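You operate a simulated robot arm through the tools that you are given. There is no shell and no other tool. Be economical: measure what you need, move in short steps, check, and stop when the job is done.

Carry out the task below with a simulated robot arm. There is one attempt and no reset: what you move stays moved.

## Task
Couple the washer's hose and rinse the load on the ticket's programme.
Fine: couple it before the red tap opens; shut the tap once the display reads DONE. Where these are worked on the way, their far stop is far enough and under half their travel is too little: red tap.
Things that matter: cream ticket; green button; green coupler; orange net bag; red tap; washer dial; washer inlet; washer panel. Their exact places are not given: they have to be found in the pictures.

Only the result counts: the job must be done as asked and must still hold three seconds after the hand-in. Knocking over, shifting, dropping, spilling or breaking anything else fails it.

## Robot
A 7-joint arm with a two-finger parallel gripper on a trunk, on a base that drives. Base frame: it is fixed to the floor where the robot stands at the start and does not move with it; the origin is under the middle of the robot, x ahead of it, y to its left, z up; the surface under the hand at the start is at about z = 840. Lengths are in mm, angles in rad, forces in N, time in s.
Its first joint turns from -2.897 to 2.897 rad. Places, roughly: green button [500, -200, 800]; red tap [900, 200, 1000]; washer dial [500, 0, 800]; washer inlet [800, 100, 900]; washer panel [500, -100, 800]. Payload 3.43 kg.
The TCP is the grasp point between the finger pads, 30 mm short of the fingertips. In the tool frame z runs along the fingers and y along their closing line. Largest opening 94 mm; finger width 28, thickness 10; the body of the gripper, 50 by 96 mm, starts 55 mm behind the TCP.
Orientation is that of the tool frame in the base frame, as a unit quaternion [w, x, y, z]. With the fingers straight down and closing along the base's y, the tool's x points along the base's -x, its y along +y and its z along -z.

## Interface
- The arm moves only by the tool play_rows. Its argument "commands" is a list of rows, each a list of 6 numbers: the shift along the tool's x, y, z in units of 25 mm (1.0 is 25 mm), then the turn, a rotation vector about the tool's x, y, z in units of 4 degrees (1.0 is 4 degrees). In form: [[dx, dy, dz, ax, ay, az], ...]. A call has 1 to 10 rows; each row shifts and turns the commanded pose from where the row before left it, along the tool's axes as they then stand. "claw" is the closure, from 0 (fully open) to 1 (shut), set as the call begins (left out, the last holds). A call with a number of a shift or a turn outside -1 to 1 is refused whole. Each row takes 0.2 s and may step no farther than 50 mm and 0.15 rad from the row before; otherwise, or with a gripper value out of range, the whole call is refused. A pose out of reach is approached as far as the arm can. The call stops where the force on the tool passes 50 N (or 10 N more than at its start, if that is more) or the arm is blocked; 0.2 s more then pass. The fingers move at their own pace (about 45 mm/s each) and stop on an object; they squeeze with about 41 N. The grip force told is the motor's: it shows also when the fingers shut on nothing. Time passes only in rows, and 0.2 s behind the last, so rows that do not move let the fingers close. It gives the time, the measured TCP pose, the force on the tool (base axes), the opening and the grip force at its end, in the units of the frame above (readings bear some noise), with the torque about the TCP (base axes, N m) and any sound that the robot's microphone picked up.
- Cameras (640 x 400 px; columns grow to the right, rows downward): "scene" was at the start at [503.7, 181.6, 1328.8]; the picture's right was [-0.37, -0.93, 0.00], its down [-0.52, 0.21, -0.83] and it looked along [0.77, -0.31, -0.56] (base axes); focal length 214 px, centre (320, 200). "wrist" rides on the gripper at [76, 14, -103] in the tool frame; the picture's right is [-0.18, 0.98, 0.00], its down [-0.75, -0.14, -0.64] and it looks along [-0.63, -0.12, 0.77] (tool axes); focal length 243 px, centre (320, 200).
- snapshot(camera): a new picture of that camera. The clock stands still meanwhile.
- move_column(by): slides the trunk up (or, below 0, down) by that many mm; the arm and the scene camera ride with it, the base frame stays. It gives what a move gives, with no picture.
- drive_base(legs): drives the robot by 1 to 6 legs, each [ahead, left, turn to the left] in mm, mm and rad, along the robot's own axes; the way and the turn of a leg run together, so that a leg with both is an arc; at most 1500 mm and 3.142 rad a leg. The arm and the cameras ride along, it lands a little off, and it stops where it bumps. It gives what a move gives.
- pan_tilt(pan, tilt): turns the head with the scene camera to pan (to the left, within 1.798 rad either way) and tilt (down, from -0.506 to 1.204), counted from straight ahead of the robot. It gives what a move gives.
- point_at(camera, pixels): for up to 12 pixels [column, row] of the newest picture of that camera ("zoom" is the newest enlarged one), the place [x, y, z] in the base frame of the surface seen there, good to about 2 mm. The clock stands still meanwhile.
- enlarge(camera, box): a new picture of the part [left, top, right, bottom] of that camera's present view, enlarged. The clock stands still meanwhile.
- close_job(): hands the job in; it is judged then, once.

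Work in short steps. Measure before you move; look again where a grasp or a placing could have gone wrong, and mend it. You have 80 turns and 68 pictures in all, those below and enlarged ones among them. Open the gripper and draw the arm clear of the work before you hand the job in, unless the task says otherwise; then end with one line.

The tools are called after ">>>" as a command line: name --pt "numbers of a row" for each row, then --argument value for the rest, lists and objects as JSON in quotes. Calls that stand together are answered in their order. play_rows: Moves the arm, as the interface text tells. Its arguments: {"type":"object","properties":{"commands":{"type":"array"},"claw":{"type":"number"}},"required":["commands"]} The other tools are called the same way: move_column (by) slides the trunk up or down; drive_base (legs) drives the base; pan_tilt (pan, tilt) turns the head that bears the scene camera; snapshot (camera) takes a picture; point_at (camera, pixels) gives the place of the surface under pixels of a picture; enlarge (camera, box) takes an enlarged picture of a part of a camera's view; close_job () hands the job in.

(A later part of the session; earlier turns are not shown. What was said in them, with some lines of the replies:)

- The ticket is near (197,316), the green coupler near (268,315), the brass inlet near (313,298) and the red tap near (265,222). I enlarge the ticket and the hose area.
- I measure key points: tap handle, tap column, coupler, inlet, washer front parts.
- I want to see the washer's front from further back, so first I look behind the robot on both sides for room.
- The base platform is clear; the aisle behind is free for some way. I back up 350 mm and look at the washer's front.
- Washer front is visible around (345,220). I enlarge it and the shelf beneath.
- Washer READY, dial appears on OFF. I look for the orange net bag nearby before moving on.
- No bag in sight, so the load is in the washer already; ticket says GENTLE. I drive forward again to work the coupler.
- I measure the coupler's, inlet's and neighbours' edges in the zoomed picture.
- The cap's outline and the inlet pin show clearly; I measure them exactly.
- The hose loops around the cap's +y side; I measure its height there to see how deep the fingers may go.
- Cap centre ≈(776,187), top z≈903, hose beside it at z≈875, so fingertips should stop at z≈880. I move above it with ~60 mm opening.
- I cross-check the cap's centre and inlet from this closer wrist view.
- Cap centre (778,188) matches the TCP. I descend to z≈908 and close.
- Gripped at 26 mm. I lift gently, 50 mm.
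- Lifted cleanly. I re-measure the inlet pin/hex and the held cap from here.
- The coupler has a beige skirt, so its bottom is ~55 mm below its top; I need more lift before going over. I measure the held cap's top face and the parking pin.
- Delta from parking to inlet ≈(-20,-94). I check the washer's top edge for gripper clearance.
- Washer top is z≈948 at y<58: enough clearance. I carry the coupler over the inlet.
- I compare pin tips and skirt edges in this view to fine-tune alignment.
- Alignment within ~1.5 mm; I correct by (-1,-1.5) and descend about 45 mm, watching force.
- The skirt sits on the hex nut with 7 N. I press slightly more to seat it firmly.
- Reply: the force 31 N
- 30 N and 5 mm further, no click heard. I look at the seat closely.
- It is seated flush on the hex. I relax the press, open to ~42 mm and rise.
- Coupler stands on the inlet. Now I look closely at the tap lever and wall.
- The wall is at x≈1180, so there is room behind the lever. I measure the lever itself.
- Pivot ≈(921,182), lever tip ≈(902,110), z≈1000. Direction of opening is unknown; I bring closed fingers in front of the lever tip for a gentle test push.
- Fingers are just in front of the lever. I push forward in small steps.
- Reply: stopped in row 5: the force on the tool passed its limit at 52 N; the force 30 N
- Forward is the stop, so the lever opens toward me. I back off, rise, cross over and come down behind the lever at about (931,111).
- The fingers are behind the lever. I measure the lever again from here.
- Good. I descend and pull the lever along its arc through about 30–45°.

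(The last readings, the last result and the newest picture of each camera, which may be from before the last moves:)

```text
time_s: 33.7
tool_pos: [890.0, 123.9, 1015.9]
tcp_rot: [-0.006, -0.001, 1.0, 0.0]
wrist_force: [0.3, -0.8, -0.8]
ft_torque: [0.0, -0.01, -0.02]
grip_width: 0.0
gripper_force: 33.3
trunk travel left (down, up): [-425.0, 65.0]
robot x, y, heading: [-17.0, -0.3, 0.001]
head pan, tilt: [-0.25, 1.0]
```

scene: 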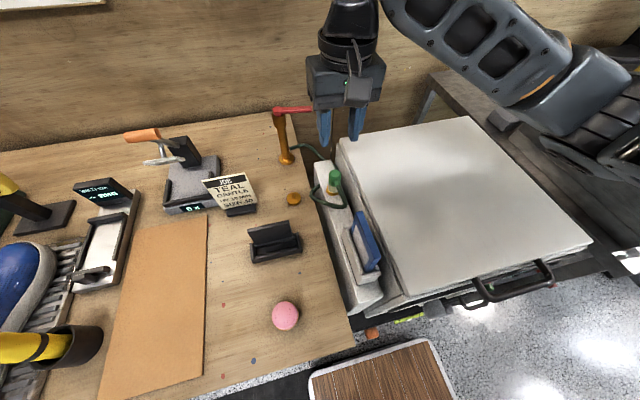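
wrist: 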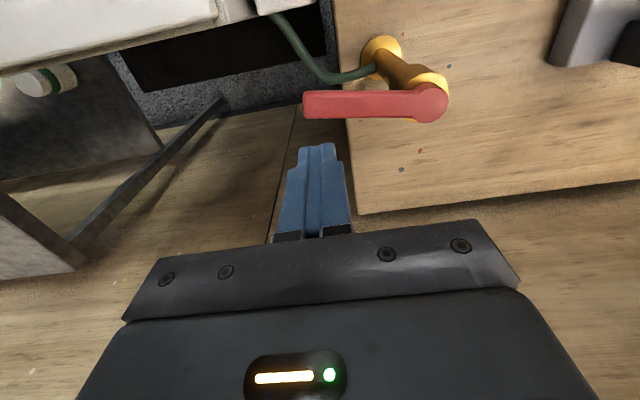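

Little force; continue along the arc to about −180°.

>>> play_rows --pt "0.3 0.21 0 0 0 0" --pt "0.3 0.21 0 0 0 0" --pt "0.22 0.28 0 0 0 0" --pt "0.22 0.28 0 0 0 0" --pt "0.14 0.35 0 0 0 0" --pt "0.14 0.35 0 0 0 0"

>>> snapshot --camera "wrist"

```text
time_s: 35.1
tool_pos: [854.8, 165.2, 1014.7]
tcp_rot: [-0.005, -0.003, 1.0, -0.001]
wrist_force: [-0.7, 0.2, -0.2]
ft_torque: [-0.04, -0.02, -0.02]
grip_width: 0.0
gripper_force: 33.4
trunk travel left (down, up): [-425.0, 65.0]
robot x, y, heading: [-11.5, 0.0, -0.001]
head pan, tilt: [-0.25, 1.0]
```

```text
29 pictures are left
```

wrist: 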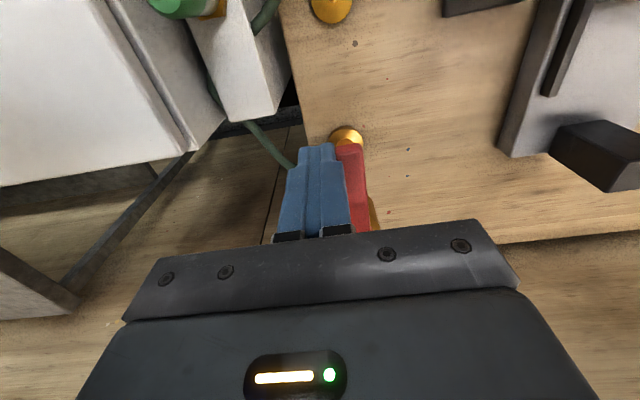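

The lever now points at me. I push on in small +y steps to find the far stop.

>>> play_rows --pt "0.02 0.25 0 0 0 0" --pt "0.0 0.25 0 0 0 0" --pt "-0.05 0.25 0 0 0 0" --pt "-0.1 0.25 0 0 0 0"

>>> snapshot --camera "wrist"

```text
time_s: 35.8
tool_pos: [855.5, 166.9, 1014.1]
tcp_rot: [-0.009, 0.006, 1.0, -0.007]
wrist_force: [-8.9, -14.6, 3.7]
ft_torque: [-0.17, 0.15, 0.13]
grip_width: 0.0
gripper_force: 33.1
trunk travel left (down, up): [-425.0, 65.0]
robot x, y, heading: [-14.1, -0.3, -0.003]
head pan, tilt: [-0.25, 1.0]
stopped in row 3: the force on the tool passed its limit at 57 N (the readings are from after the stop); the commanded pose is now the measured one
```

```text
28 pictures are left
```

wrist: 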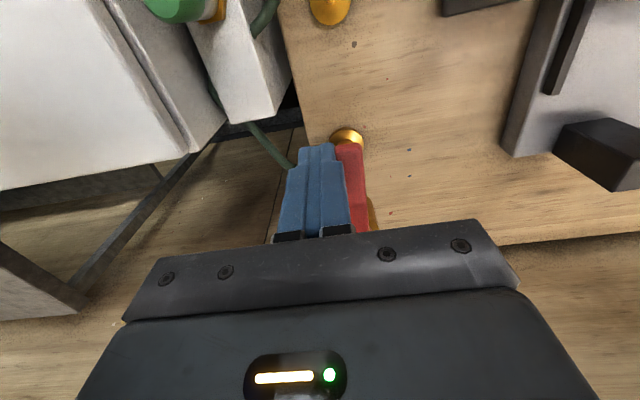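

The lever is at its far stop. I withdraw sideways and up, clear of the lever.

>>> play_rows --pt "0 -0.4 0 0 0 0" --pt "0.1 -0.2 -0.8 0 0 0" --pt "0.5 -0.5 -1 0 0 0" --pt "1 0 -1 0 0 0" --pt "1 0 -1 0 0 0" --pt "1 0 -1 0 0 0" --pt "1 0 -1 0 0 0" --pt "1 0 0 0 0 0" --pt "1 0 0 0 0 0"

>>> drive_base --legs '[[-400, 0, 0]]'

>>> pan_tilt --pan -0.45 --tilt 0.75

>>> snapshot --camera "scene"

```text
time_s: 37.8
tool_pos: [692.4, 144.5, 1163.0]
tcp_rot: [-0.009, 0.006, 1.0, -0.006]
wrist_force: [-0.6, 0.5, 0.1]
ft_torque: [0.05, 0.02, 0.0]
grip_width: 0.0
gripper_force: 33.3
trunk travel left (down, up): [-425.0, 65.0]
robot x, y, heading: [-15.3, -1.9, 0.001]
head pan, tilt: [-0.25, 1.0]
```

```text
time_s: 40.3
tool_pos: [285.1, 140.8, 1164.0]
tcp_rot: [-0.008, 0.009, 1.0, -0.006]
wrist_force: [0.3, -0.1, 0.6]
ft_torque: [0.0, -0.02, 0.0]
grip_width: 0.0
gripper_force: 33.4
trunk travel left (down, up): [-425.0, 65.0]
robot x, y, heading: [-423.1, 2.9, -0.005]
head pan, tilt: [-0.25, 1.0]
```

```text
time_s: 41.1
tool_pos: [285.3, 140.5, 1164.6]
tcp_rot: [-0.008, 0.009, 1.0, -0.006]
wrist_force: [-0.2, -0.3, -0.6]
ft_torque: [0.02, -0.01, -0.03]
grip_width: 0.0
gripper_force: 33.2
trunk travel left (down, up): [-425.0, 65.0]
robot x, y, heading: [-423.0, 0.3, -0.008]
head pan, tilt: [-0.45, 0.75]
```

```text
27 pictures are left
```

scene: 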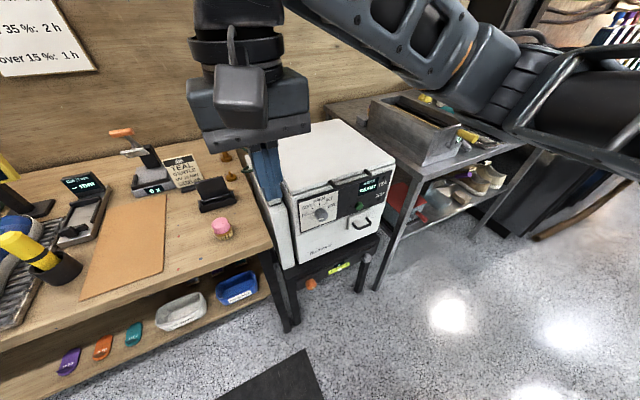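

I enlarge the washer panel to read the display and dial.

>>> enlarge --camera "scene" --box '[285, 165, 405, 245]'

>>> point_at --camera "zoom" --pixels '[[188, 255], [182, 240], [165, 240], [140, 262], [120, 270], [250, 210], [385, 215], [385, 207], [450, 100], [200, 270], [175, 260], [320, 215]]'

```text
5.00 times, centred on (345, 205) of scene
```

zoom: 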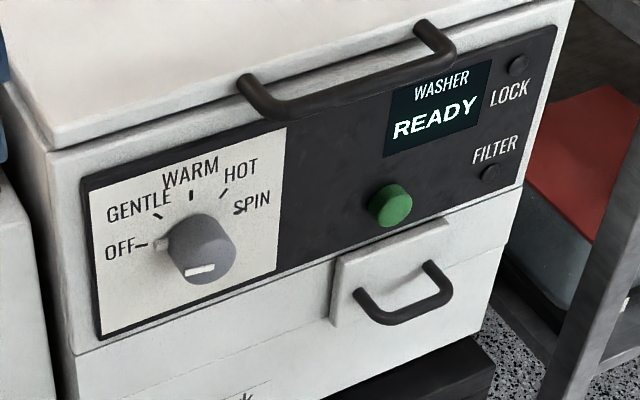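

```text
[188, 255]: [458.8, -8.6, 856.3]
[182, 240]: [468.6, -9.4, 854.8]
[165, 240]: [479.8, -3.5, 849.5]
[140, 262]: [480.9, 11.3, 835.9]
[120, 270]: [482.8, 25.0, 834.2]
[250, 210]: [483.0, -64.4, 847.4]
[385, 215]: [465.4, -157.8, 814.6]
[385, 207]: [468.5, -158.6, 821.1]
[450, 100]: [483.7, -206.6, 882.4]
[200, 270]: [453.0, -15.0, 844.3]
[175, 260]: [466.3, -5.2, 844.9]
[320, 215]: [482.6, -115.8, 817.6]
```

The display still reads READY; dial pointer at OFF. I measure the ticks, lug, and knob outline.

>>> point_at --camera "zoom" --pixels '[[142, 245], [158, 216], [191, 195], [223, 193], [238, 212], [160, 243], [172, 250], [204, 262], [198, 283], [230, 262], [210, 246], [188, 270]]'

>>> enlarge --camera "scene" --box '[303, 195, 343, 235]'

```text
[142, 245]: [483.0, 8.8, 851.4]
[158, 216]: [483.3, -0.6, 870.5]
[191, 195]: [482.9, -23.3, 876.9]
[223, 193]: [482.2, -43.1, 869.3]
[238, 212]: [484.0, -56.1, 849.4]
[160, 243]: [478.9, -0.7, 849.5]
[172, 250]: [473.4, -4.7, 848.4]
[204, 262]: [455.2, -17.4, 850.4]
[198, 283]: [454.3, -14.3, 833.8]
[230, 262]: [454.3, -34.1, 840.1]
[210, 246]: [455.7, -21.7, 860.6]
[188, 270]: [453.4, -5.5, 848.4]
```

```text
10.00 times, centred on (323, 215) of scene
```

zoom: 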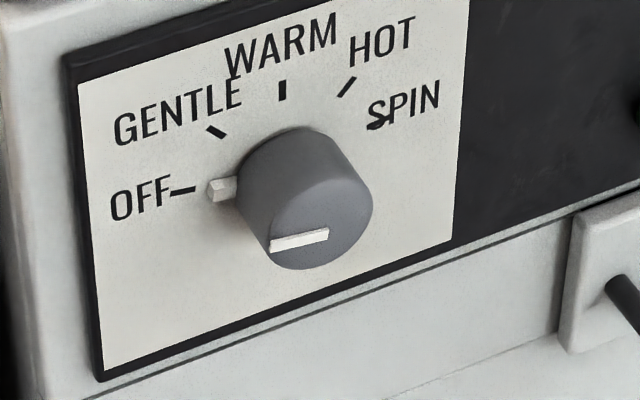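

Knob centre ≈ (y −23, z 848), radius ~18, front x≈454, lug beyond x≈472; GENTLE lies 45° clockwise. I turn the tool to point along +x (−90° about tool y).

>>> play_rows --pt "0 0 0 0 -1 0" --pt "0 0 0 0 -1 0" --pt "0 0 0 0 -1 0" --pt "0 0 0 0 -1 0" --pt "0 0 0 0 -1 0" --pt "0 0 0 0 -1 0" --pt "0 0 0 0 -1 0" --pt "0 0 0 0 -1 0" --pt "0 0 0 0 -1 0" --pt "0 0 0 0 -1 0" --claw 0.36

>>> play_rows --pt "0 0 0 0 -1 0" --pt "0 0 0 0 -1 0" --pt "0 0 0 0 -1 0" --pt "0 0 0 0 -1 0" --pt "0 0 0 0 -1 0" --pt "0 0 0 0 -1 0" --pt "0 0 0 0 -1 0" --pt "0 0 0 0 -1 0" --pt "0 0 0 0 -1 0" --pt "0 0 0 0 -1 0"

>>> move_column --by -250

```text
time_s: 43.3
tool_pos: [286.6, 141.5, 1164.7]
tcp_rot: [0.334, 0.005, 0.942, -0.009]
wrist_force: [0.0, 0.6, -0.7]
ft_torque: [0.0, -0.02, 0.01]
grip_width: 60.4
gripper_force: 0.0
trunk travel left (down, up): [-425.0, 65.0]
robot x, y, heading: [-423.2, 0.7, -0.013]
head pan, tilt: [-0.45, 0.75]
```

```text
time_s: 45.5
tool_pos: [311.6, 155.0, 1160.2]
tcp_rot: [0.638, 0.003, 0.77, -0.01]
wrist_force: [0.3, -0.2, -0.1]
ft_torque: [-0.02, -0.04, 0.01]
grip_width: 60.0
gripper_force: 0.0
out of reach, approached as far as the arm can: row 2, 3, 4, 5, 6, 8
trunk travel left (down, up): [-425.0, 65.0]
robot x, y, heading: [-421.3, 0.3, -0.004]
head pan, tilt: [-0.45, 0.75]
```

```text
time_s: 48.1
tool_pos: [309.4, 156.6, 910.7]
tcp_rot: [0.637, 0.002, 0.771, -0.009]
wrist_force: [0.9, -0.9, -0.7]
ft_torque: [0.01, -0.02, 0.02]
grip_width: 60.1
gripper_force: 0.1
trunk travel left (down, up): [-175.0, 315.0]
robot x, y, heading: [-422.1, 0.2, -0.011]
head pan, tilt: [-0.45, 0.75]
```

Nearly horizontal (79°). I move sideways toward the dial while extending and finishing the rotation.

>>> play_rows --pt "0 -1 0.3 0 0 0" --pt "0 -1 0.3 0 0 0" --pt "0 -1 0.3 0 -1 0" --pt "0 -1 0.3 0 -1 0" --pt "0 -1 0.3 0 -0.7 0" --pt "0 -1 0.3 0 0 0" --pt "0 -1 0.3 0 0 0" --pt "0 0 0 0 0 0"

>>> snapshot --camera "wrist"

```text
time_s: 49.9
tool_pos: [363.8, -17.4, 903.8]
tcp_rot: [0.707, 0.0, 0.707, -0.012]
wrist_force: [-0.3, -0.6, -1.0]
ft_torque: [-0.01, 0.02, 0.01]
grip_width: 60.1
gripper_force: 0.0
out of reach, approached as far as the arm can: row 1, 2
trunk travel left (down, up): [-175.0, 315.0]
robot x, y, heading: [-422.0, 1.8, -0.009]
head pan, tilt: [-0.45, 0.75]
```

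```text
24 pictures are left
```

wrist: 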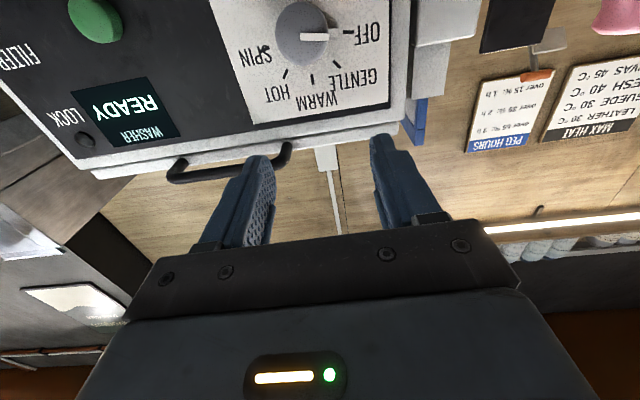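

The wrist view shows the dial (303,33) and button (97,18). I measure both.

>>> point_at --camera "wrist" --pixels '[[303, 33], [303, 10], [303, 58], [278, 33], [327, 33], [318, 37], [336, 34], [325, 30], [97, 18], [97, 40], [75, 15], [120, 15]]'

```text
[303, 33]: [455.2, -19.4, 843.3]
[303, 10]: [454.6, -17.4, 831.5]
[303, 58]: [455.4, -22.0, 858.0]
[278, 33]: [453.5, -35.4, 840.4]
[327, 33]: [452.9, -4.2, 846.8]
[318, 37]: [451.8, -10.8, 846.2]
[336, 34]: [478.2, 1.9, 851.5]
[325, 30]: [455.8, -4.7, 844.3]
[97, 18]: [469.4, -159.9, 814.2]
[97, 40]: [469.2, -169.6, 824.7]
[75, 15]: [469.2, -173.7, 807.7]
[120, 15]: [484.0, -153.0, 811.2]
```

Knob centre ≈(−22, 846), front x≈454. I line up in front of it at x≈410 and check.

>>> play_rows --pt "0.77 -0.05 0.3 0 0 0" --pt "0.77 -0.05 0.5 0 0 0" --pt "0.77 -0.05 0.5 0 0 0" --pt "0 0 0.4 0 0 0" --pt "0 0 0 0 0 0"

>>> snapshot --camera "wrist"

>>> snapshot --camera "scene"

```text
time_s: 51.1
tool_pos: [408.9, -21.0, 845.8]
tcp_rot: [0.707, 0.002, 0.708, -0.01]
wrist_force: [0.5, -0.1, 0.0]
ft_torque: [-0.01, 0.01, -0.02]
grip_width: 60.3
gripper_force: 0.0
trunk travel left (down, up): [-175.0, 315.0]
robot x, y, heading: [-422.0, 2.9, -0.009]
head pan, tilt: [-0.45, 0.75]
```

```text
23 pictures are left
```

wrist: 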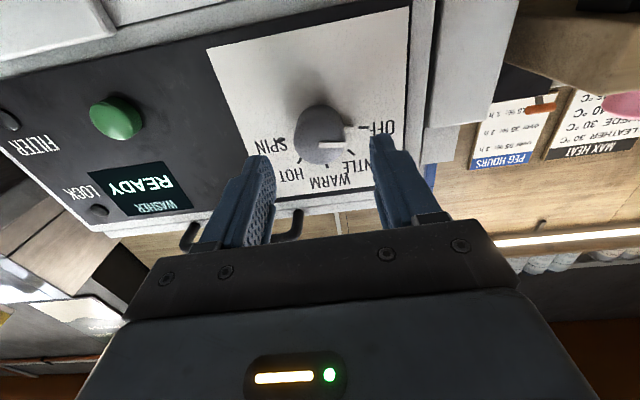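

```text
22 pictures are left
```

scene: 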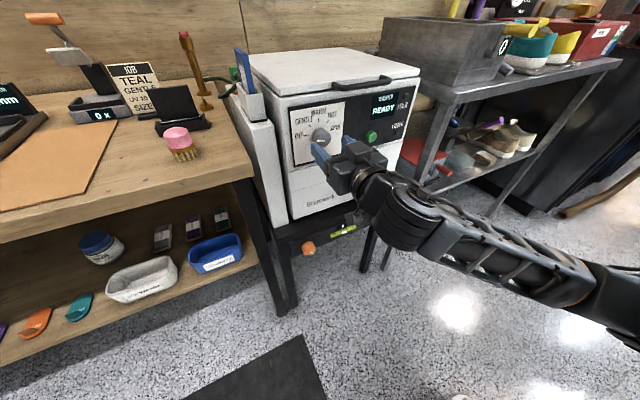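

Let me verify the knob face centre from this closer view.

>>> point_at --camera "wrist" --pixels '[[296, 138], [341, 138], [318, 138], [318, 158], [318, 118], [350, 131], [320, 145], [342, 145], [115, 118]]'

```text
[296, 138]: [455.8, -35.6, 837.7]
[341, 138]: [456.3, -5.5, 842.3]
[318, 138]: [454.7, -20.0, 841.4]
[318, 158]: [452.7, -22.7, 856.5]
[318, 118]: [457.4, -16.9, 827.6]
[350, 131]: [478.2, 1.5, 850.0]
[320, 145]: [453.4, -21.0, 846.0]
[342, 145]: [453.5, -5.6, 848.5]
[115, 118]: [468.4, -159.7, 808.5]
```

Aligned. I advance 28 mm so the tips stop ~x 467, then close on the knob.

>>> play_rows --pt "0 0 0.4 0 0 0" --pt "0 0 0.4 0 0 0" --pt "0 0 0.3 0 0 0" --pt "0 0 0 0 0 0"

>>> play_rows --pt "0 0 0 0 0 0" --pt "0 0 0 0 0 0" --pt "0 0 0 0 0 0" --claw 1

>>> snapshot --camera "wrist"

```text
time_s: 52.1
tool_pos: [433.9, -23.5, 845.4]
tcp_rot: [0.706, 0.001, 0.708, -0.011]
wrist_force: [0.2, 0.0, 0.1]
ft_torque: [-0.02, 0.01, 0.01]
grip_width: 60.3
gripper_force: 0.1
trunk travel left (down, up): [-175.0, 315.0]
robot x, y, heading: [-420.8, 2.5, -0.009]
head pan, tilt: [-0.45, 0.75]
```

```text
time_s: 52.9
tool_pos: [434.2, -20.5, 845.5]
tcp_rot: [0.707, 0.0, 0.708, -0.008]
wrist_force: [2.5, 6.8, 0.6]
ft_torque: [-0.01, -0.04, 0.27]
grip_width: 34.7
gripper_force: 40.6
trunk travel left (down, up): [-175.0, 315.0]
robot x, y, heading: [-422.8, 0.2, -0.01]
head pan, tilt: [-0.45, 0.75]
```

```text
21 pictures are left
```

wrist: 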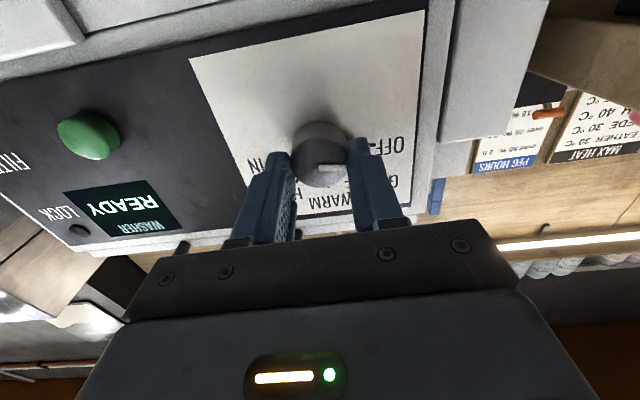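

Gripped at 34.7 mm. I roll +45° about the tool axis (clockwise from the front).

>>> play_rows --pt "0 0 0 0 0 1" --pt "0 0 0 0 0 1" --pt "0 0 0 0 0 1" --pt "0 0 0 0 0 1" --pt "0 0 0 0 0 1" --pt "0 0 0 0 0 1"

>>> play_rows --pt "0 0 0 0 0 1" --pt "0 0 0 0 0 1" --pt "0 0 0 0 0 1" --pt "0 0 0 0 0 1" --pt "0 0 0 0 0 1" --pt "0 0 0 0 0 0.25" --pt "0 0 0 0 0 0"

>>> snapshot --camera "wrist"

```text
time_s: 54.3
tool_pos: [434.4, -21.1, 845.4]
tcp_rot: [0.692, 0.149, 0.693, 0.138]
wrist_force: [-1.9, 15.0, -10.5]
ft_torque: [-0.03, 0.53, 0.4]
grip_width: 34.6
gripper_force: 44.6
trunk travel left (down, up): [-175.0, 315.0]
robot x, y, heading: [-422.3, 5.7, -0.003]
head pan, tilt: [-0.45, 0.75]
```

```text
time_s: 55.9
tool_pos: [435.1, -21.9, 845.3]
tcp_rot: [0.656, 0.272, 0.653, 0.262]
wrist_force: [13.9, 18.1, -7.1]
ft_torque: [0.03, 0.23, 0.59]
grip_width: 34.6
gripper_force: 45.1
trunk travel left (down, up): [-175.0, 315.0]
robot x, y, heading: [-426.4, 0.6, -0.006]
head pan, tilt: [-0.45, 0.75]
```

```text
20 pictures are left
```

wrist: 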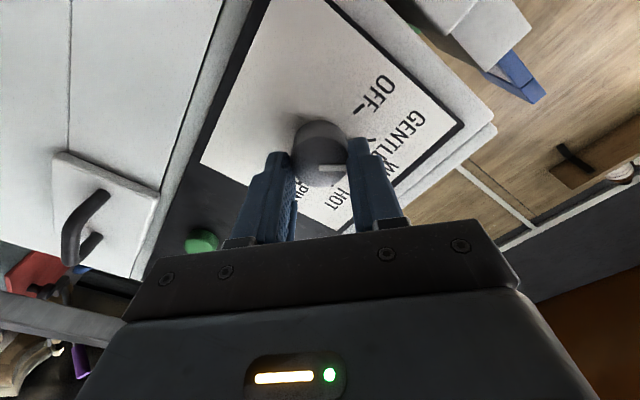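

The knob turned with the hand. I release and back off to check the pointer.

>>> play_rows --pt "0 0 0 0 0 0" --pt "0 0 0 0 0 0" --pt "0 0 0 0 0 0" --pt "0 0 -1 0 0 0" --pt "0 0 -1 0 0 0" --pt "0 0 0 0 0 0" --claw 0.36

>>> enlarge --camera "wrist" --box '[230, 0, 450, 160]'

>>> snapshot --camera "wrist"

```text
time_s: 57.3
tool_pos: [383.2, -21.3, 846.4]
tcp_rot: [0.657, 0.272, 0.653, 0.261]
wrist_force: [0.3, -0.1, -0.4]
ft_torque: [-0.02, -0.02, 0.02]
grip_width: 60.2
gripper_force: 0.1
trunk travel left (down, up): [-175.0, 315.0]
robot x, y, heading: [-419.7, -0.9, -0.007]
head pan, tilt: [-0.45, 0.75]
```

```text
2.50 times, centred on (340, 80) of wrist
```

zoom: 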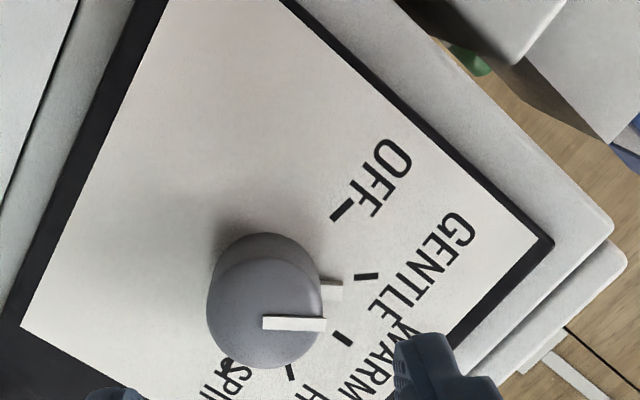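

```text
18 pictures are left
```

wrist: 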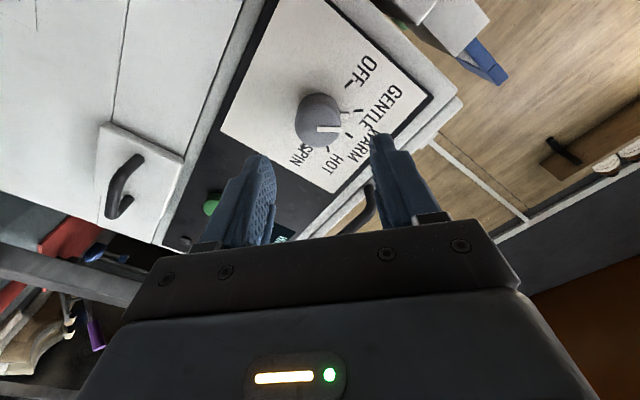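

I measure the lug and GENTLE/WARM/OFF ticks in 3D to check the angle.

>>> enlarge --camera "wrist" --box '[290, 70, 380, 160]'

>>> point_at --camera "wrist" --pixels '[[364, 116], [352, 111], [360, 111], [376, 110], [369, 111], [352, 116], [366, 86], [364, 84], [357, 135], [345, 129], [320, 130], [340, 128]]'

```text
4.44 times, centred on (335, 115) of wrist
```

zoom: 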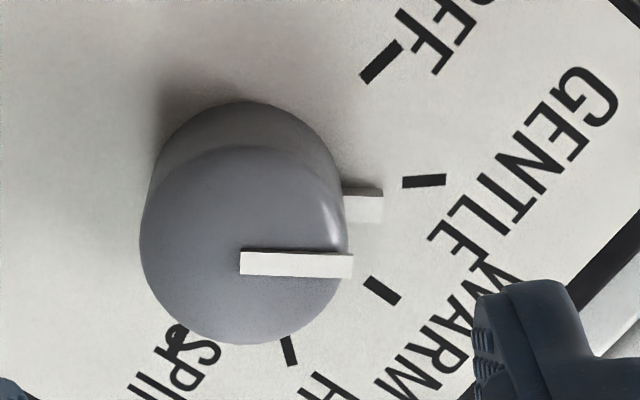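

```text
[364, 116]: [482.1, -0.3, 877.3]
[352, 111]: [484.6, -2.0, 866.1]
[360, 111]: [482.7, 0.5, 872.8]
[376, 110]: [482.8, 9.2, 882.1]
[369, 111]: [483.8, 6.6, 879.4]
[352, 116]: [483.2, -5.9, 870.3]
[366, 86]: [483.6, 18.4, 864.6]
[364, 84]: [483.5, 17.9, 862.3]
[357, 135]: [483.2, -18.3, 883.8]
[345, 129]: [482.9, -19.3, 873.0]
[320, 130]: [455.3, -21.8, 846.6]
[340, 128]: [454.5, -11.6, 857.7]
```

>>> point_at --camera "zoom" --pixels '[[425, 181], [382, 62], [382, 290], [289, 350], [370, 210], [380, 212], [355, 210], [345, 265], [248, 263], [355, 192], [380, 192]]'

```text
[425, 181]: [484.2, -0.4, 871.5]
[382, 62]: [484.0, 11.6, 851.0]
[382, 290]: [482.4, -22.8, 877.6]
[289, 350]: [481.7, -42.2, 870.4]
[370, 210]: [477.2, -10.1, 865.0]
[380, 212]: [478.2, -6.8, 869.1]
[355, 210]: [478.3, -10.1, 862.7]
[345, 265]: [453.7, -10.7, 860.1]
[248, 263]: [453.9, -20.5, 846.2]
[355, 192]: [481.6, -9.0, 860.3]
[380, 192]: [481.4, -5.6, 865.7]
```

The angle looks about right (46–50°); I confirm from the scene camera.

>>> snapshot --camera "scene"

>>> enlarge --camera "scene" --box '[285, 95, 355, 165]'

```text
16 pictures are left
```

scene: 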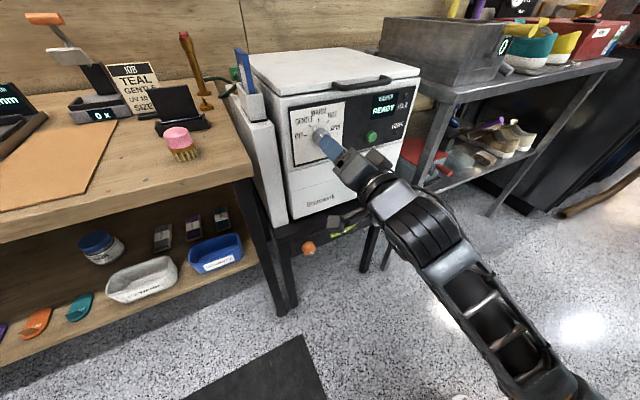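

```text
5.71 times, centred on (320, 130) of scene
```

zoom: 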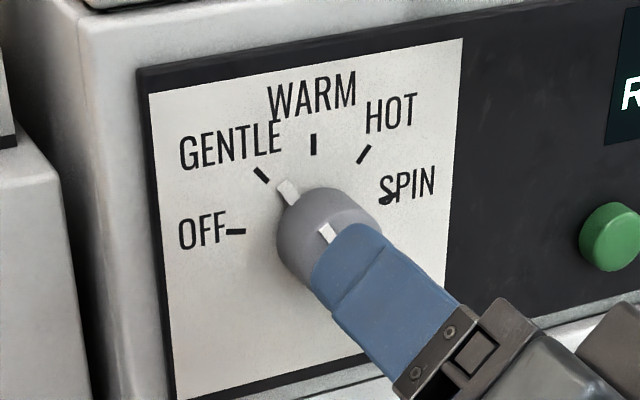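

By ray geometry the bar sits ≈6° past GENTLE. I regrip and turn back ~6°.

>>> play_rows --pt "0 0 0.7 0 0 0" --pt "0 0 0.7 0 0 0" --pt "0 0 0.62 0 0 0" --pt "0 0 0 0 0 0"

>>> play_rows --pt "0 0 0 0 0 0" --pt "0 0 0 0 0 0" --pt "0 0 0 0 0 0" --pt "0 0 0 0 0 -0.75" --pt "0 0 0 0 0 -0.75" --pt "0 0 0 0 0 0" --claw 1

>>> play_rows --pt "0 0 0 0 0 0" --pt "0 0 0 0 0 0" --pt "0 0 0 0 0 0" --pt "0 0 -1 0 0 0" --pt "0 0 -1 0 0 0" --pt "0 0 -0.8 0 0 0" --claw 0.36

>>> enlarge --camera "scene" --box '[285, 85, 425, 165]'

```text
time_s: 58.3
tool_pos: [435.0, -22.9, 847.7]
tcp_rot: [0.657, 0.273, 0.653, 0.26]
wrist_force: [-0.8, -1.0, 0.4]
ft_torque: [0.0, -0.01, -0.01]
grip_width: 60.1
gripper_force: 0.0
trunk travel left (down, up): [-175.0, 315.0]
robot x, y, heading: [-420.2, 2.9, -0.01]
head pan, tilt: [-0.45, 0.75]
```

```text
time_s: 59.7
tool_pos: [433.5, -22.0, 846.4]
tcp_rot: [0.67, 0.236, 0.666, 0.226]
wrist_force: [2.8, -5.1, 4.9]
ft_torque: [0.0, -0.16, -0.15]
grip_width: 34.6
gripper_force: 45.2
trunk travel left (down, up): [-175.0, 315.0]
robot x, y, heading: [-419.5, 1.2, -0.007]
head pan, tilt: [-0.45, 0.75]
```

```text
time_s: 61.1
tool_pos: [363.3, -20.4, 848.2]
tcp_rot: [0.669, 0.238, 0.667, 0.227]
wrist_force: [-0.3, 0.2, -0.1]
ft_torque: [0.05, -0.02, -0.03]
grip_width: 60.1
gripper_force: 0.1
trunk travel left (down, up): [-175.0, 315.0]
robot x, y, heading: [-419.3, -1.7, -0.008]
head pan, tilt: [-0.45, 0.75]
```

```text
4.57 times, centred on (355, 125) of scene
```

zoom: 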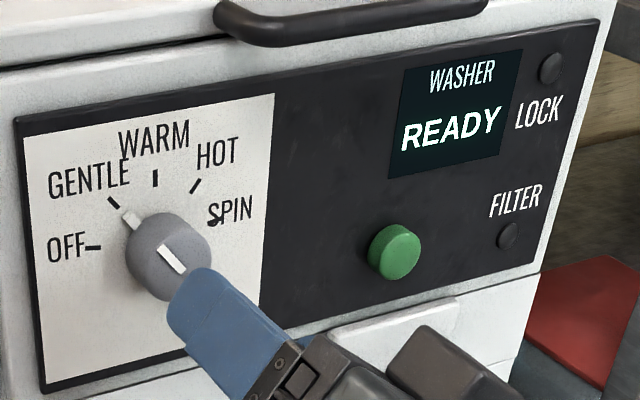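

The lug now points right at GENTLE. Next the green button; I measure its face.

>>> point_at --camera "zoom" --pixels '[[400, 252], [385, 252], [416, 250], [400, 228], [402, 275], [462, 170]]'

>>> play_rows --pt "-0.415 -0.879 0 0 0 0" --pt "-0.415 -0.879 0 0 0 0" --pt "-0.415 -0.879 0 0 0 0" --pt "-0.415 -0.879 0 0 0 0" --pt "-0.415 -0.879 0 0 0 0" --pt "-0.415 -0.879 0 0 0 0" --pt "0 0 0 0 0 0" --claw 1

```text
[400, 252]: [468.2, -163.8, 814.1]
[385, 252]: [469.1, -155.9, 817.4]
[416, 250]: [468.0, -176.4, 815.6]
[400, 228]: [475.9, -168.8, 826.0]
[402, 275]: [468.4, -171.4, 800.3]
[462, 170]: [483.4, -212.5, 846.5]
```

```text
time_s: 62.7
tool_pos: [361.1, -162.8, 815.0]
tcp_rot: [0.67, 0.238, 0.666, 0.225]
wrist_force: [0.3, 0.1, -0.2]
ft_torque: [0.01, -0.01, -0.04]
grip_width: 0.1
gripper_force: 33.4
trunk travel left (down, up): [-175.0, 315.0]
robot x, y, heading: [-425.5, -0.2, -0.006]
head pan, tilt: [-0.45, 0.75]
```

Advance 65 mm first, then slow steps pressing until the force rises.

>>> play_rows --pt "0 -0.05 0.9 0 0 0" --pt "0 0 0.9 0 0 0" --pt "0 0 0.8 0 0 0" --pt "0 0 0.2 0 0 0" --pt "0 0 0.12 0 0 0" --pt "0 0 0.12 0 0 0" --pt "0 0 0.12 0 0 0"

>>> enlarge --camera "scene" --box '[285, 85, 425, 165]'

```text
time_s: 64.3
tool_pos: [442.6, -166.4, 813.7]
tcp_rot: [0.669, 0.238, 0.666, 0.226]
wrist_force: [-1.6, 1.3, 0.6]
ft_torque: [0.02, -0.03, 0.02]
grip_width: 0.0
gripper_force: 32.9
trunk travel left (down, up): [-175.0, 315.0]
robot x, y, heading: [-424.2, -2.6, -0.006]
head pan, tilt: [-0.45, 0.75]
```

```text
4.57 times, centred on (355, 125) of scene
```

zoom: 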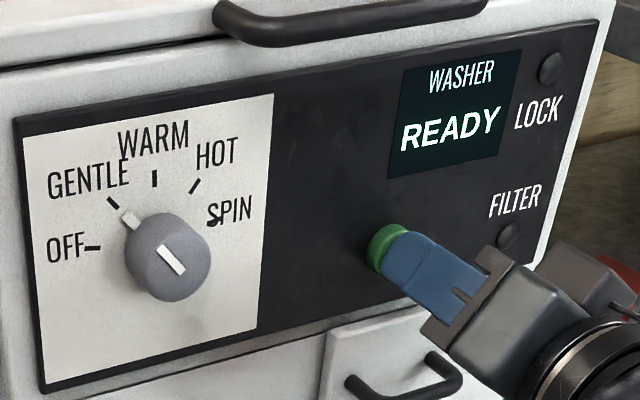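

Light contact (~2 N). I press further in 3 mm steps.

>>> play_rows --pt "0 0 0.12 0 0 0" --pt "0 0 0.12 0 0 0" --pt "0 0 0.12 0 0 0" --pt "0 0 0 0 0 0"

>>> enlarge --camera "scene" --box '[285, 85, 425, 165]'

```text
time_s: 64.9
tool_pos: [446.7, -165.9, 813.7]
tcp_rot: [0.669, 0.238, 0.667, 0.225]
wrist_force: [-29.9, 2.8, -2.2]
ft_torque: [-0.08, 0.13, 0.06]
grip_width: 0.0
gripper_force: 33.2
trunk travel left (down, up): [-175.0, 315.0]
robot x, y, heading: [-422.9, 1.7, -0.008]
head pan, tilt: [-0.45, 0.75]
heard: click
stopped in row 3: the force on the tool passed its limit at 68 N (the readings are from after the stop); the commanded pose is now the measured one
```

```text
4.57 times, centred on (355, 125) of scene
```

zoom: 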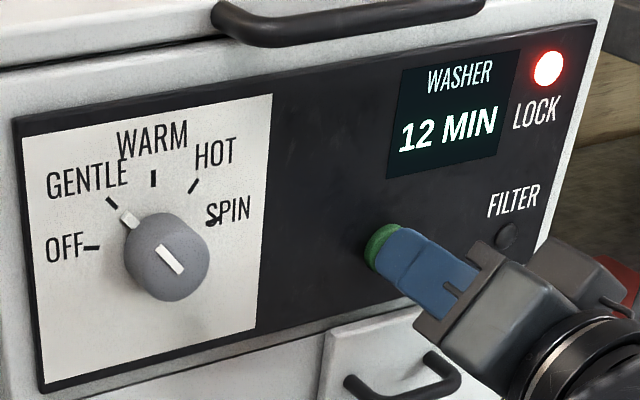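

Click heard, display 12 MIN, LOCK lit. I retreat, raise the trunk, and turn the tool back down ready for the tap.

>>> play_rows --pt "0 0 -1 0 0 0" --pt "0 0 -1 0 0 0" --pt "0 0 -1 0 0 -1" --pt "0 0 0 0 0 -1" --pt "0 0 0 0 0 -1" --pt "0 0 0 0 0 -1" --pt "0 0 0 0 0 -1" --pt "0 0 0 0 0 -1" --pt "0 0 0 0 0 -1" --pt "0 0 0 0 0 -1"

>>> move_column --by 250

>>> play_rows --pt "0 0 0 0 0 -1" --pt "0 0 0 0 1 -0.6" --pt "0 0 0 0 1 0" --pt "0 0 0 0 1 0" --pt "0 0 0 0 1 0" --pt "0 0 0 0 1 0" --pt "0 0 0 0 1 0" --pt "0 0 0 0 1 0" --pt "0 0 0 0 1 0" --pt "0 0 0 0 1 0"

>>> play_rows --pt "0 0 0 0 1 0" --pt "0 0 0 0 1 0" --pt "0 0 0 0 1 0" --pt "0 0 0 0 1 0" --pt "0 0 0 0 1 0" --pt "0 0 0 0 1 0" --pt "0 0 0 0 1 0" --pt "0 0 0 0 1 0" --pt "0 0 0 0 1 0" --pt "0 0 0 0 1 0"

>>> enlarge --camera "scene" --box '[240, 100, 440, 260]'

```text
time_s: 67.1
tool_pos: [372.3, -163.3, 813.7]
tcp_rot: [0.705, 0.044, 0.707, 0.032]
wrist_force: [0.4, -0.1, -0.1]
ft_torque: [-0.01, 0.02, 0.0]
grip_width: 0.0
gripper_force: 32.9
trunk travel left (down, up): [-175.0, 315.0]
robot x, y, heading: [-422.6, 0.9, -0.008]
head pan, tilt: [-0.45, 0.75]
```

```text
time_s: 69.7
tool_pos: [373.5, -164.5, 1063.8]
tcp_rot: [0.705, 0.044, 0.707, 0.032]
wrist_force: [-0.6, -0.5, 0.0]
ft_torque: [-0.02, 0.03, 0.03]
grip_width: 0.4
gripper_force: 32.8
trunk travel left (down, up): [-425.0, 65.0]
robot x, y, heading: [-423.0, 4.6, -0.008]
head pan, tilt: [-0.45, 0.75]
```

```text
time_s: 71.9
tool_pos: [371.3, -163.7, 1063.8]
tcp_rot: [0.451, 0.007, 0.892, -0.004]
wrist_force: [-0.6, 0.1, 0.1]
ft_torque: [0.02, -0.01, -0.03]
grip_width: 0.1
gripper_force: 33.0
trunk travel left (down, up): [-425.0, 65.0]
robot x, y, heading: [-422.3, -0.8, -0.012]
head pan, tilt: [-0.45, 0.75]
```

```text
time_s: 74.1
tool_pos: [371.4, -165.2, 1064.4]
tcp_rot: [0.12, 0.008, 0.993, -0.002]
wrist_force: [-0.2, 0.7, 0.1]
ft_torque: [-0.01, -0.01, 0.0]
grip_width: 0.2
gripper_force: 33.3
trunk travel left (down, up): [-425.0, 65.0]
robot x, y, heading: [-426.3, 1.5, -0.01]
head pan, tilt: [-0.45, 0.75]
```

```text
2.50 times, centred on (340, 180) of scene
```

zoom: 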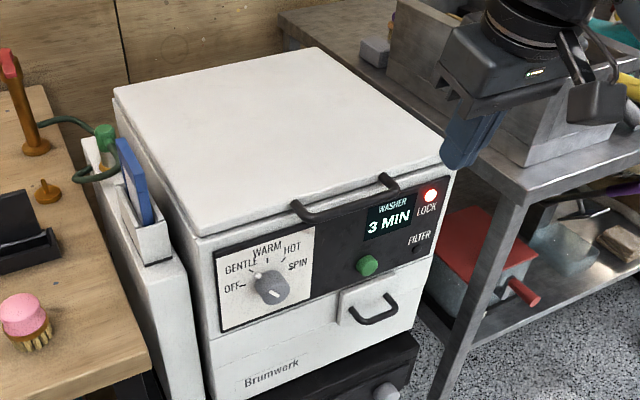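

3 MIN left. I finish levelling the tool and move left/up meanwhile.

>>> play_rows --pt "0 1 -0.4 0 1 0" --pt "0 1 -0.4 0 1 0" --pt "0 1 -0.4 0 1 0" --pt "0 1 -0.4 0 0.45 0" --pt "0 1 -0.4 0 0 0" --pt "0 1 -0.4 0 0 0" --pt "0 1 -0.4 0 0 0" --pt "0 1 -0.4 0 0 0" --pt "0 1 -0.4 0 0 0" --pt "0 1 -0.4 0 0 0"

>>> play_rows --pt "0 0.9 0 0 0 0" --pt "0 0.9 0 0 0 0" --pt "0 0.9 0 0 0 0" --pt "0 0.9 0 0 0 0" --pt "0 0.9 0 0 0 0" --pt "0 0 0 0 0 0"

>>> enlarge --camera "scene" --box '[200, 100, 440, 260]'

```text
time_s: 76.3
tool_pos: [369.8, 85.6, 1161.5]
tcp_rot: [0.0, 0.008, 1.0, 0.0]
wrist_force: [0.5, 0.4, 0.4]
ft_torque: [0.03, -0.01, -0.01]
grip_width: 0.1
gripper_force: 33.1
trunk travel left (down, up): [-425.0, 65.0]
robot x, y, heading: [-424.3, 2.6, -0.01]
head pan, tilt: [-0.45, 0.75]
```

```text
time_s: 77.7
tool_pos: [374.1, 198.9, 1162.7]
tcp_rot: [0.0, 0.009, 1.0, -0.001]
wrist_force: [-0.2, 0.1, 0.0]
ft_torque: [-0.03, 0.01, 0.01]
grip_width: 0.0
gripper_force: 32.6
trunk travel left (down, up): [-425.0, 65.0]
robot x, y, heading: [-419.2, 1.5, -0.008]
head pan, tilt: [-0.45, 0.75]
```

```text
2.50 times, centred on (320, 180) of scene
```

zoom: 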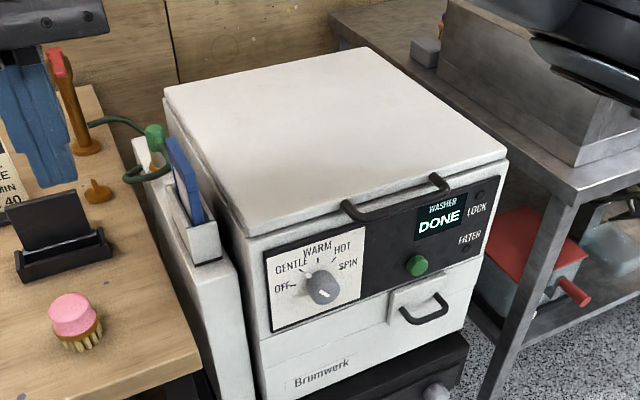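

Display reads DONE. I drive forward again to shut the tap.

>>> drive_base --legs '[[405, 0, 0.008]]'

>>> snapshot --camera "wrist"

```text
time_s: 80.1
tool_pos: [768.7, 197.8, 1163.1]
tcp_rot: [-0.001, 0.006, 1.0, -0.001]
wrist_force: [-0.3, 0.8, 0.1]
ft_torque: [0.02, -0.02, -0.02]
grip_width: 0.0
gripper_force: 33.7
trunk travel left (down, up): [-425.0, 65.0]
robot x, y, heading: [-27.8, -3.8, -0.005]
head pan, tilt: [-0.45, 0.75]
```

```text
9 pictures are left
```

wrist: 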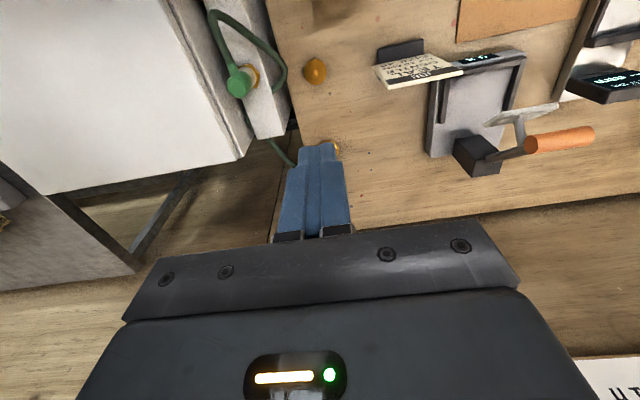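

The lever is hidden behind the fingers. I check neighbours' positions (free) then move over to (858,213) above.

>>> point_at --camera "wrist" --pixels '[[460, 150], [470, 160], [500, 150], [590, 135], [530, 145], [455, 70], [380, 72], [432, 130]]'

>>> play_rows --pt "-0.9 0.2 0 0 0 0" --pt "-0.9 0.2 0 0 0 0" --pt "-0.9 0.2 0 0 0 0" --pt "-0.86 0 0 0 0 0" --pt "0 0 1 0 0 0" --pt "0 0 1 0 0 0" --pt "0 0 1 0 0 0" --pt "0 0 0 0 0 0"

>>> snapshot --camera "wrist"

```text
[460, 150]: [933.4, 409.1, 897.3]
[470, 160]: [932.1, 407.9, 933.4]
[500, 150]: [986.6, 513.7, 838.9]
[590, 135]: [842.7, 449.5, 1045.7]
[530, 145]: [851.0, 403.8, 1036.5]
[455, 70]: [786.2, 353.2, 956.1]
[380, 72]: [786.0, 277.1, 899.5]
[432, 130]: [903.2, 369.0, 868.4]
```

```text
time_s: 81.9
tool_pos: [856.5, 213.2, 1084.8]
tcp_rot: [0.0, 0.006, 1.0, -0.001]
wrist_force: [-0.4, 0.1, -0.1]
ft_torque: [0.02, 0.05, -0.04]
grip_width: 0.3
gripper_force: 32.6
trunk travel left (down, up): [-425.0, 65.0]
robot x, y, heading: [-28.5, -3.4, -0.005]
head pan, tilt: [-0.45, 0.75]
```

```text
8 pictures are left
```

wrist: 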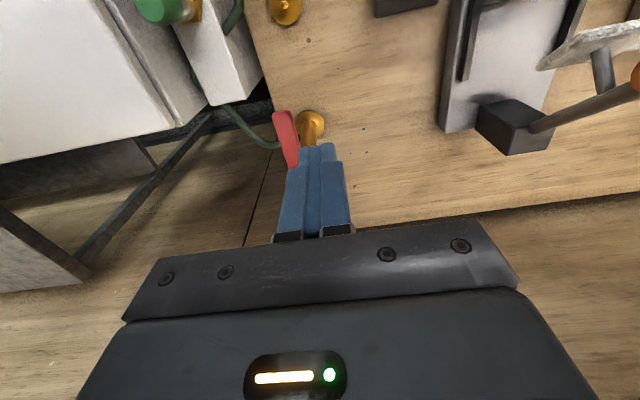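

>>> point_at --camera "wrist" --pixels '[[285, 113], [278, 113], [291, 114], [284, 130], [291, 160]]'

```text
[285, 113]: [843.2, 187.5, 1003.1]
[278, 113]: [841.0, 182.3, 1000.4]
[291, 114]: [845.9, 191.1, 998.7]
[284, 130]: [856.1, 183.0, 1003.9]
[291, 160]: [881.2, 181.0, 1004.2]
```

Lever is at y≈187 near its tip, pointing at me. I descend on its +y side, then push it back along the arc.

>>> play_rows --pt "0 0 0.95 0 0 0" --pt "0 0 0.95 0 0 0" --pt "0 0 0.95 0 0 0" --pt "0 -0.44 0 0 0 0" --pt "0.03 -0.37 0 0 0 0" --pt "0.03 -0.37 0 0 0 0" --pt "-0.03 -0.32 0 0 0 0" --pt "-0.03 -0.32 0 0 0 0"

>>> play_rows --pt "-0.1 -0.3 0 0 0 0" --pt "-0.11 -0.31 0 0 0 0" --pt "-0.2 -0.28 0 0 0 0" --pt "-0.19 -0.28 0 0 0 0" --pt "-0.26 -0.22 0 0 0 0" --pt "-0.26 -0.22 0 0 0 0" --pt "-0.17 -0.13 0 0 0 0"

```text
time_s: 83.7
tool_pos: [856.2, 168.3, 1015.9]
tcp_rot: [0.0, 0.007, 1.0, -0.001]
wrist_force: [-0.4, -0.2, -0.1]
ft_torque: [0.0, 0.02, -0.03]
grip_width: 0.0
gripper_force: 33.1
trunk travel left (down, up): [-425.0, 65.0]
robot x, y, heading: [-25.5, -2.8, -0.008]
head pan, tilt: [-0.45, 0.75]
```

```text
time_s: 85.3
tool_pos: [888.0, 125.1, 1015.3]
tcp_rot: [-0.001, 0.004, 1.0, -0.001]
wrist_force: [-15.1, 8.3, 5.6]
ft_torque: [0.1, 0.11, 0.01]
grip_width: 0.0
gripper_force: 33.9
trunk travel left (down, up): [-425.0, 65.0]
robot x, y, heading: [-25.6, 2.0, -0.002]
head pan, tilt: [-0.45, 0.75]
```

Force now rises, as at the closed stop. A small further push confirms it, then I withdraw and look.

>>> play_rows --pt "-0.12 -0.03 0 0 0 0" --pt "-0.12 0 0 0 0 0"

>>> play_rows --pt "0.5 0 0 0 0 0" --pt "0.3 0 -1 0 0 0" --pt "0.3 0 -1 0 0 0" --pt "0.5 0 -1 0 0 0" --pt "1 0 -1 0 0 0" --pt "1 0 -1 0 0 0" --pt "1 0 -1 0 0 0" --pt "1 0 0 0 0 0" --claw 0.3

>>> snapshot --camera "wrist"

```text
time_s: 85.9
tool_pos: [888.3, 125.0, 1015.0]
tcp_rot: [-0.006, 0.002, 1.0, 0.0]
wrist_force: [-28.5, -2.4, 11.0]
ft_torque: [-0.14, 0.21, -0.18]
grip_width: 0.1
gripper_force: 32.7
trunk travel left (down, up): [-425.0, 65.0]
robot x, y, heading: [-32.7, -0.3, -0.007]
head pan, tilt: [-0.45, 0.75]
stopped in row 2: the force on the tool passed its limit at 55 N (the readings are from after the stop); the commanded pose is now the measured one
```

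```text
time_s: 87.7
tool_pos: [751.4, 125.0, 1163.3]
tcp_rot: [-0.004, 0.003, 1.0, -0.001]
wrist_force: [-0.2, 0.0, 0.3]
ft_torque: [0.01, 0.0, 0.01]
grip_width: 65.8
gripper_force: 0.1
trunk travel left (down, up): [-425.0, 65.0]
robot x, y, heading: [-26.3, -1.5, -0.009]
head pan, tilt: [-0.45, 0.75]
```

```text
7 pictures are left
```

wrist: 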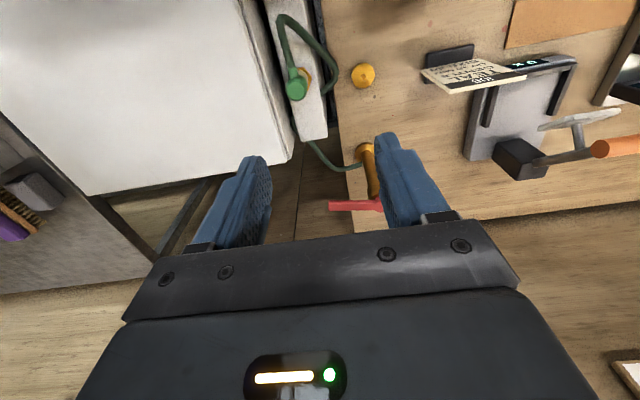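

The lever is back at the shut position. I draw back and take a last look at the whole.

>>> drive_base --legs '[[-380, 0, 0]]'

>>> enlarge --camera "scene" --box '[180, 90, 440, 260]'

```text
time_s: 90.1
tool_pos: [370.8, 135.8, 1164.6]
tcp_rot: [-0.004, -0.003, 1.0, 0.0]
wrist_force: [-0.5, -0.2, 0.0]
ft_torque: [0.02, 0.01, 0.02]
grip_width: 66.2
gripper_force: 0.2
trunk travel left (down, up): [-425.0, 65.0]
robot x, y, heading: [-408.3, -1.2, 0.009]
head pan, tilt: [-0.45, 0.75]
```

```text
2.35 times, centred on (310, 175) of scene
```

zoom: 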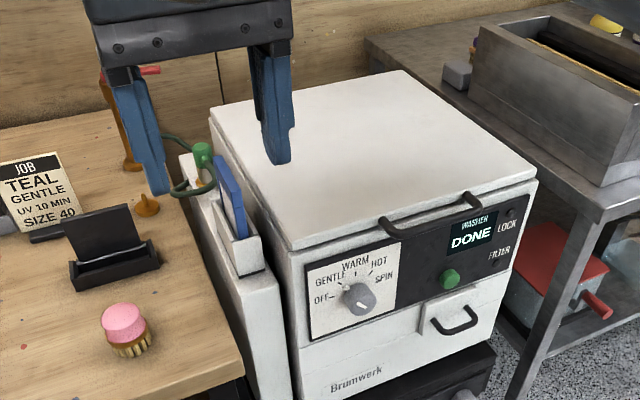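

The display shows DONE, the hose is coupled, the tap is shut, and the arm is clear with the gripper open. I hand the job in.

>>> close_job

```text
The job is handed in.
```

I coupled the hose before opening the red tap, ran the wash on GENTLE as the ticket asks, and shut the tap once the display read DONE. I never saw the orange net bag and didn't open the washer, so I assumed the load was already inside.
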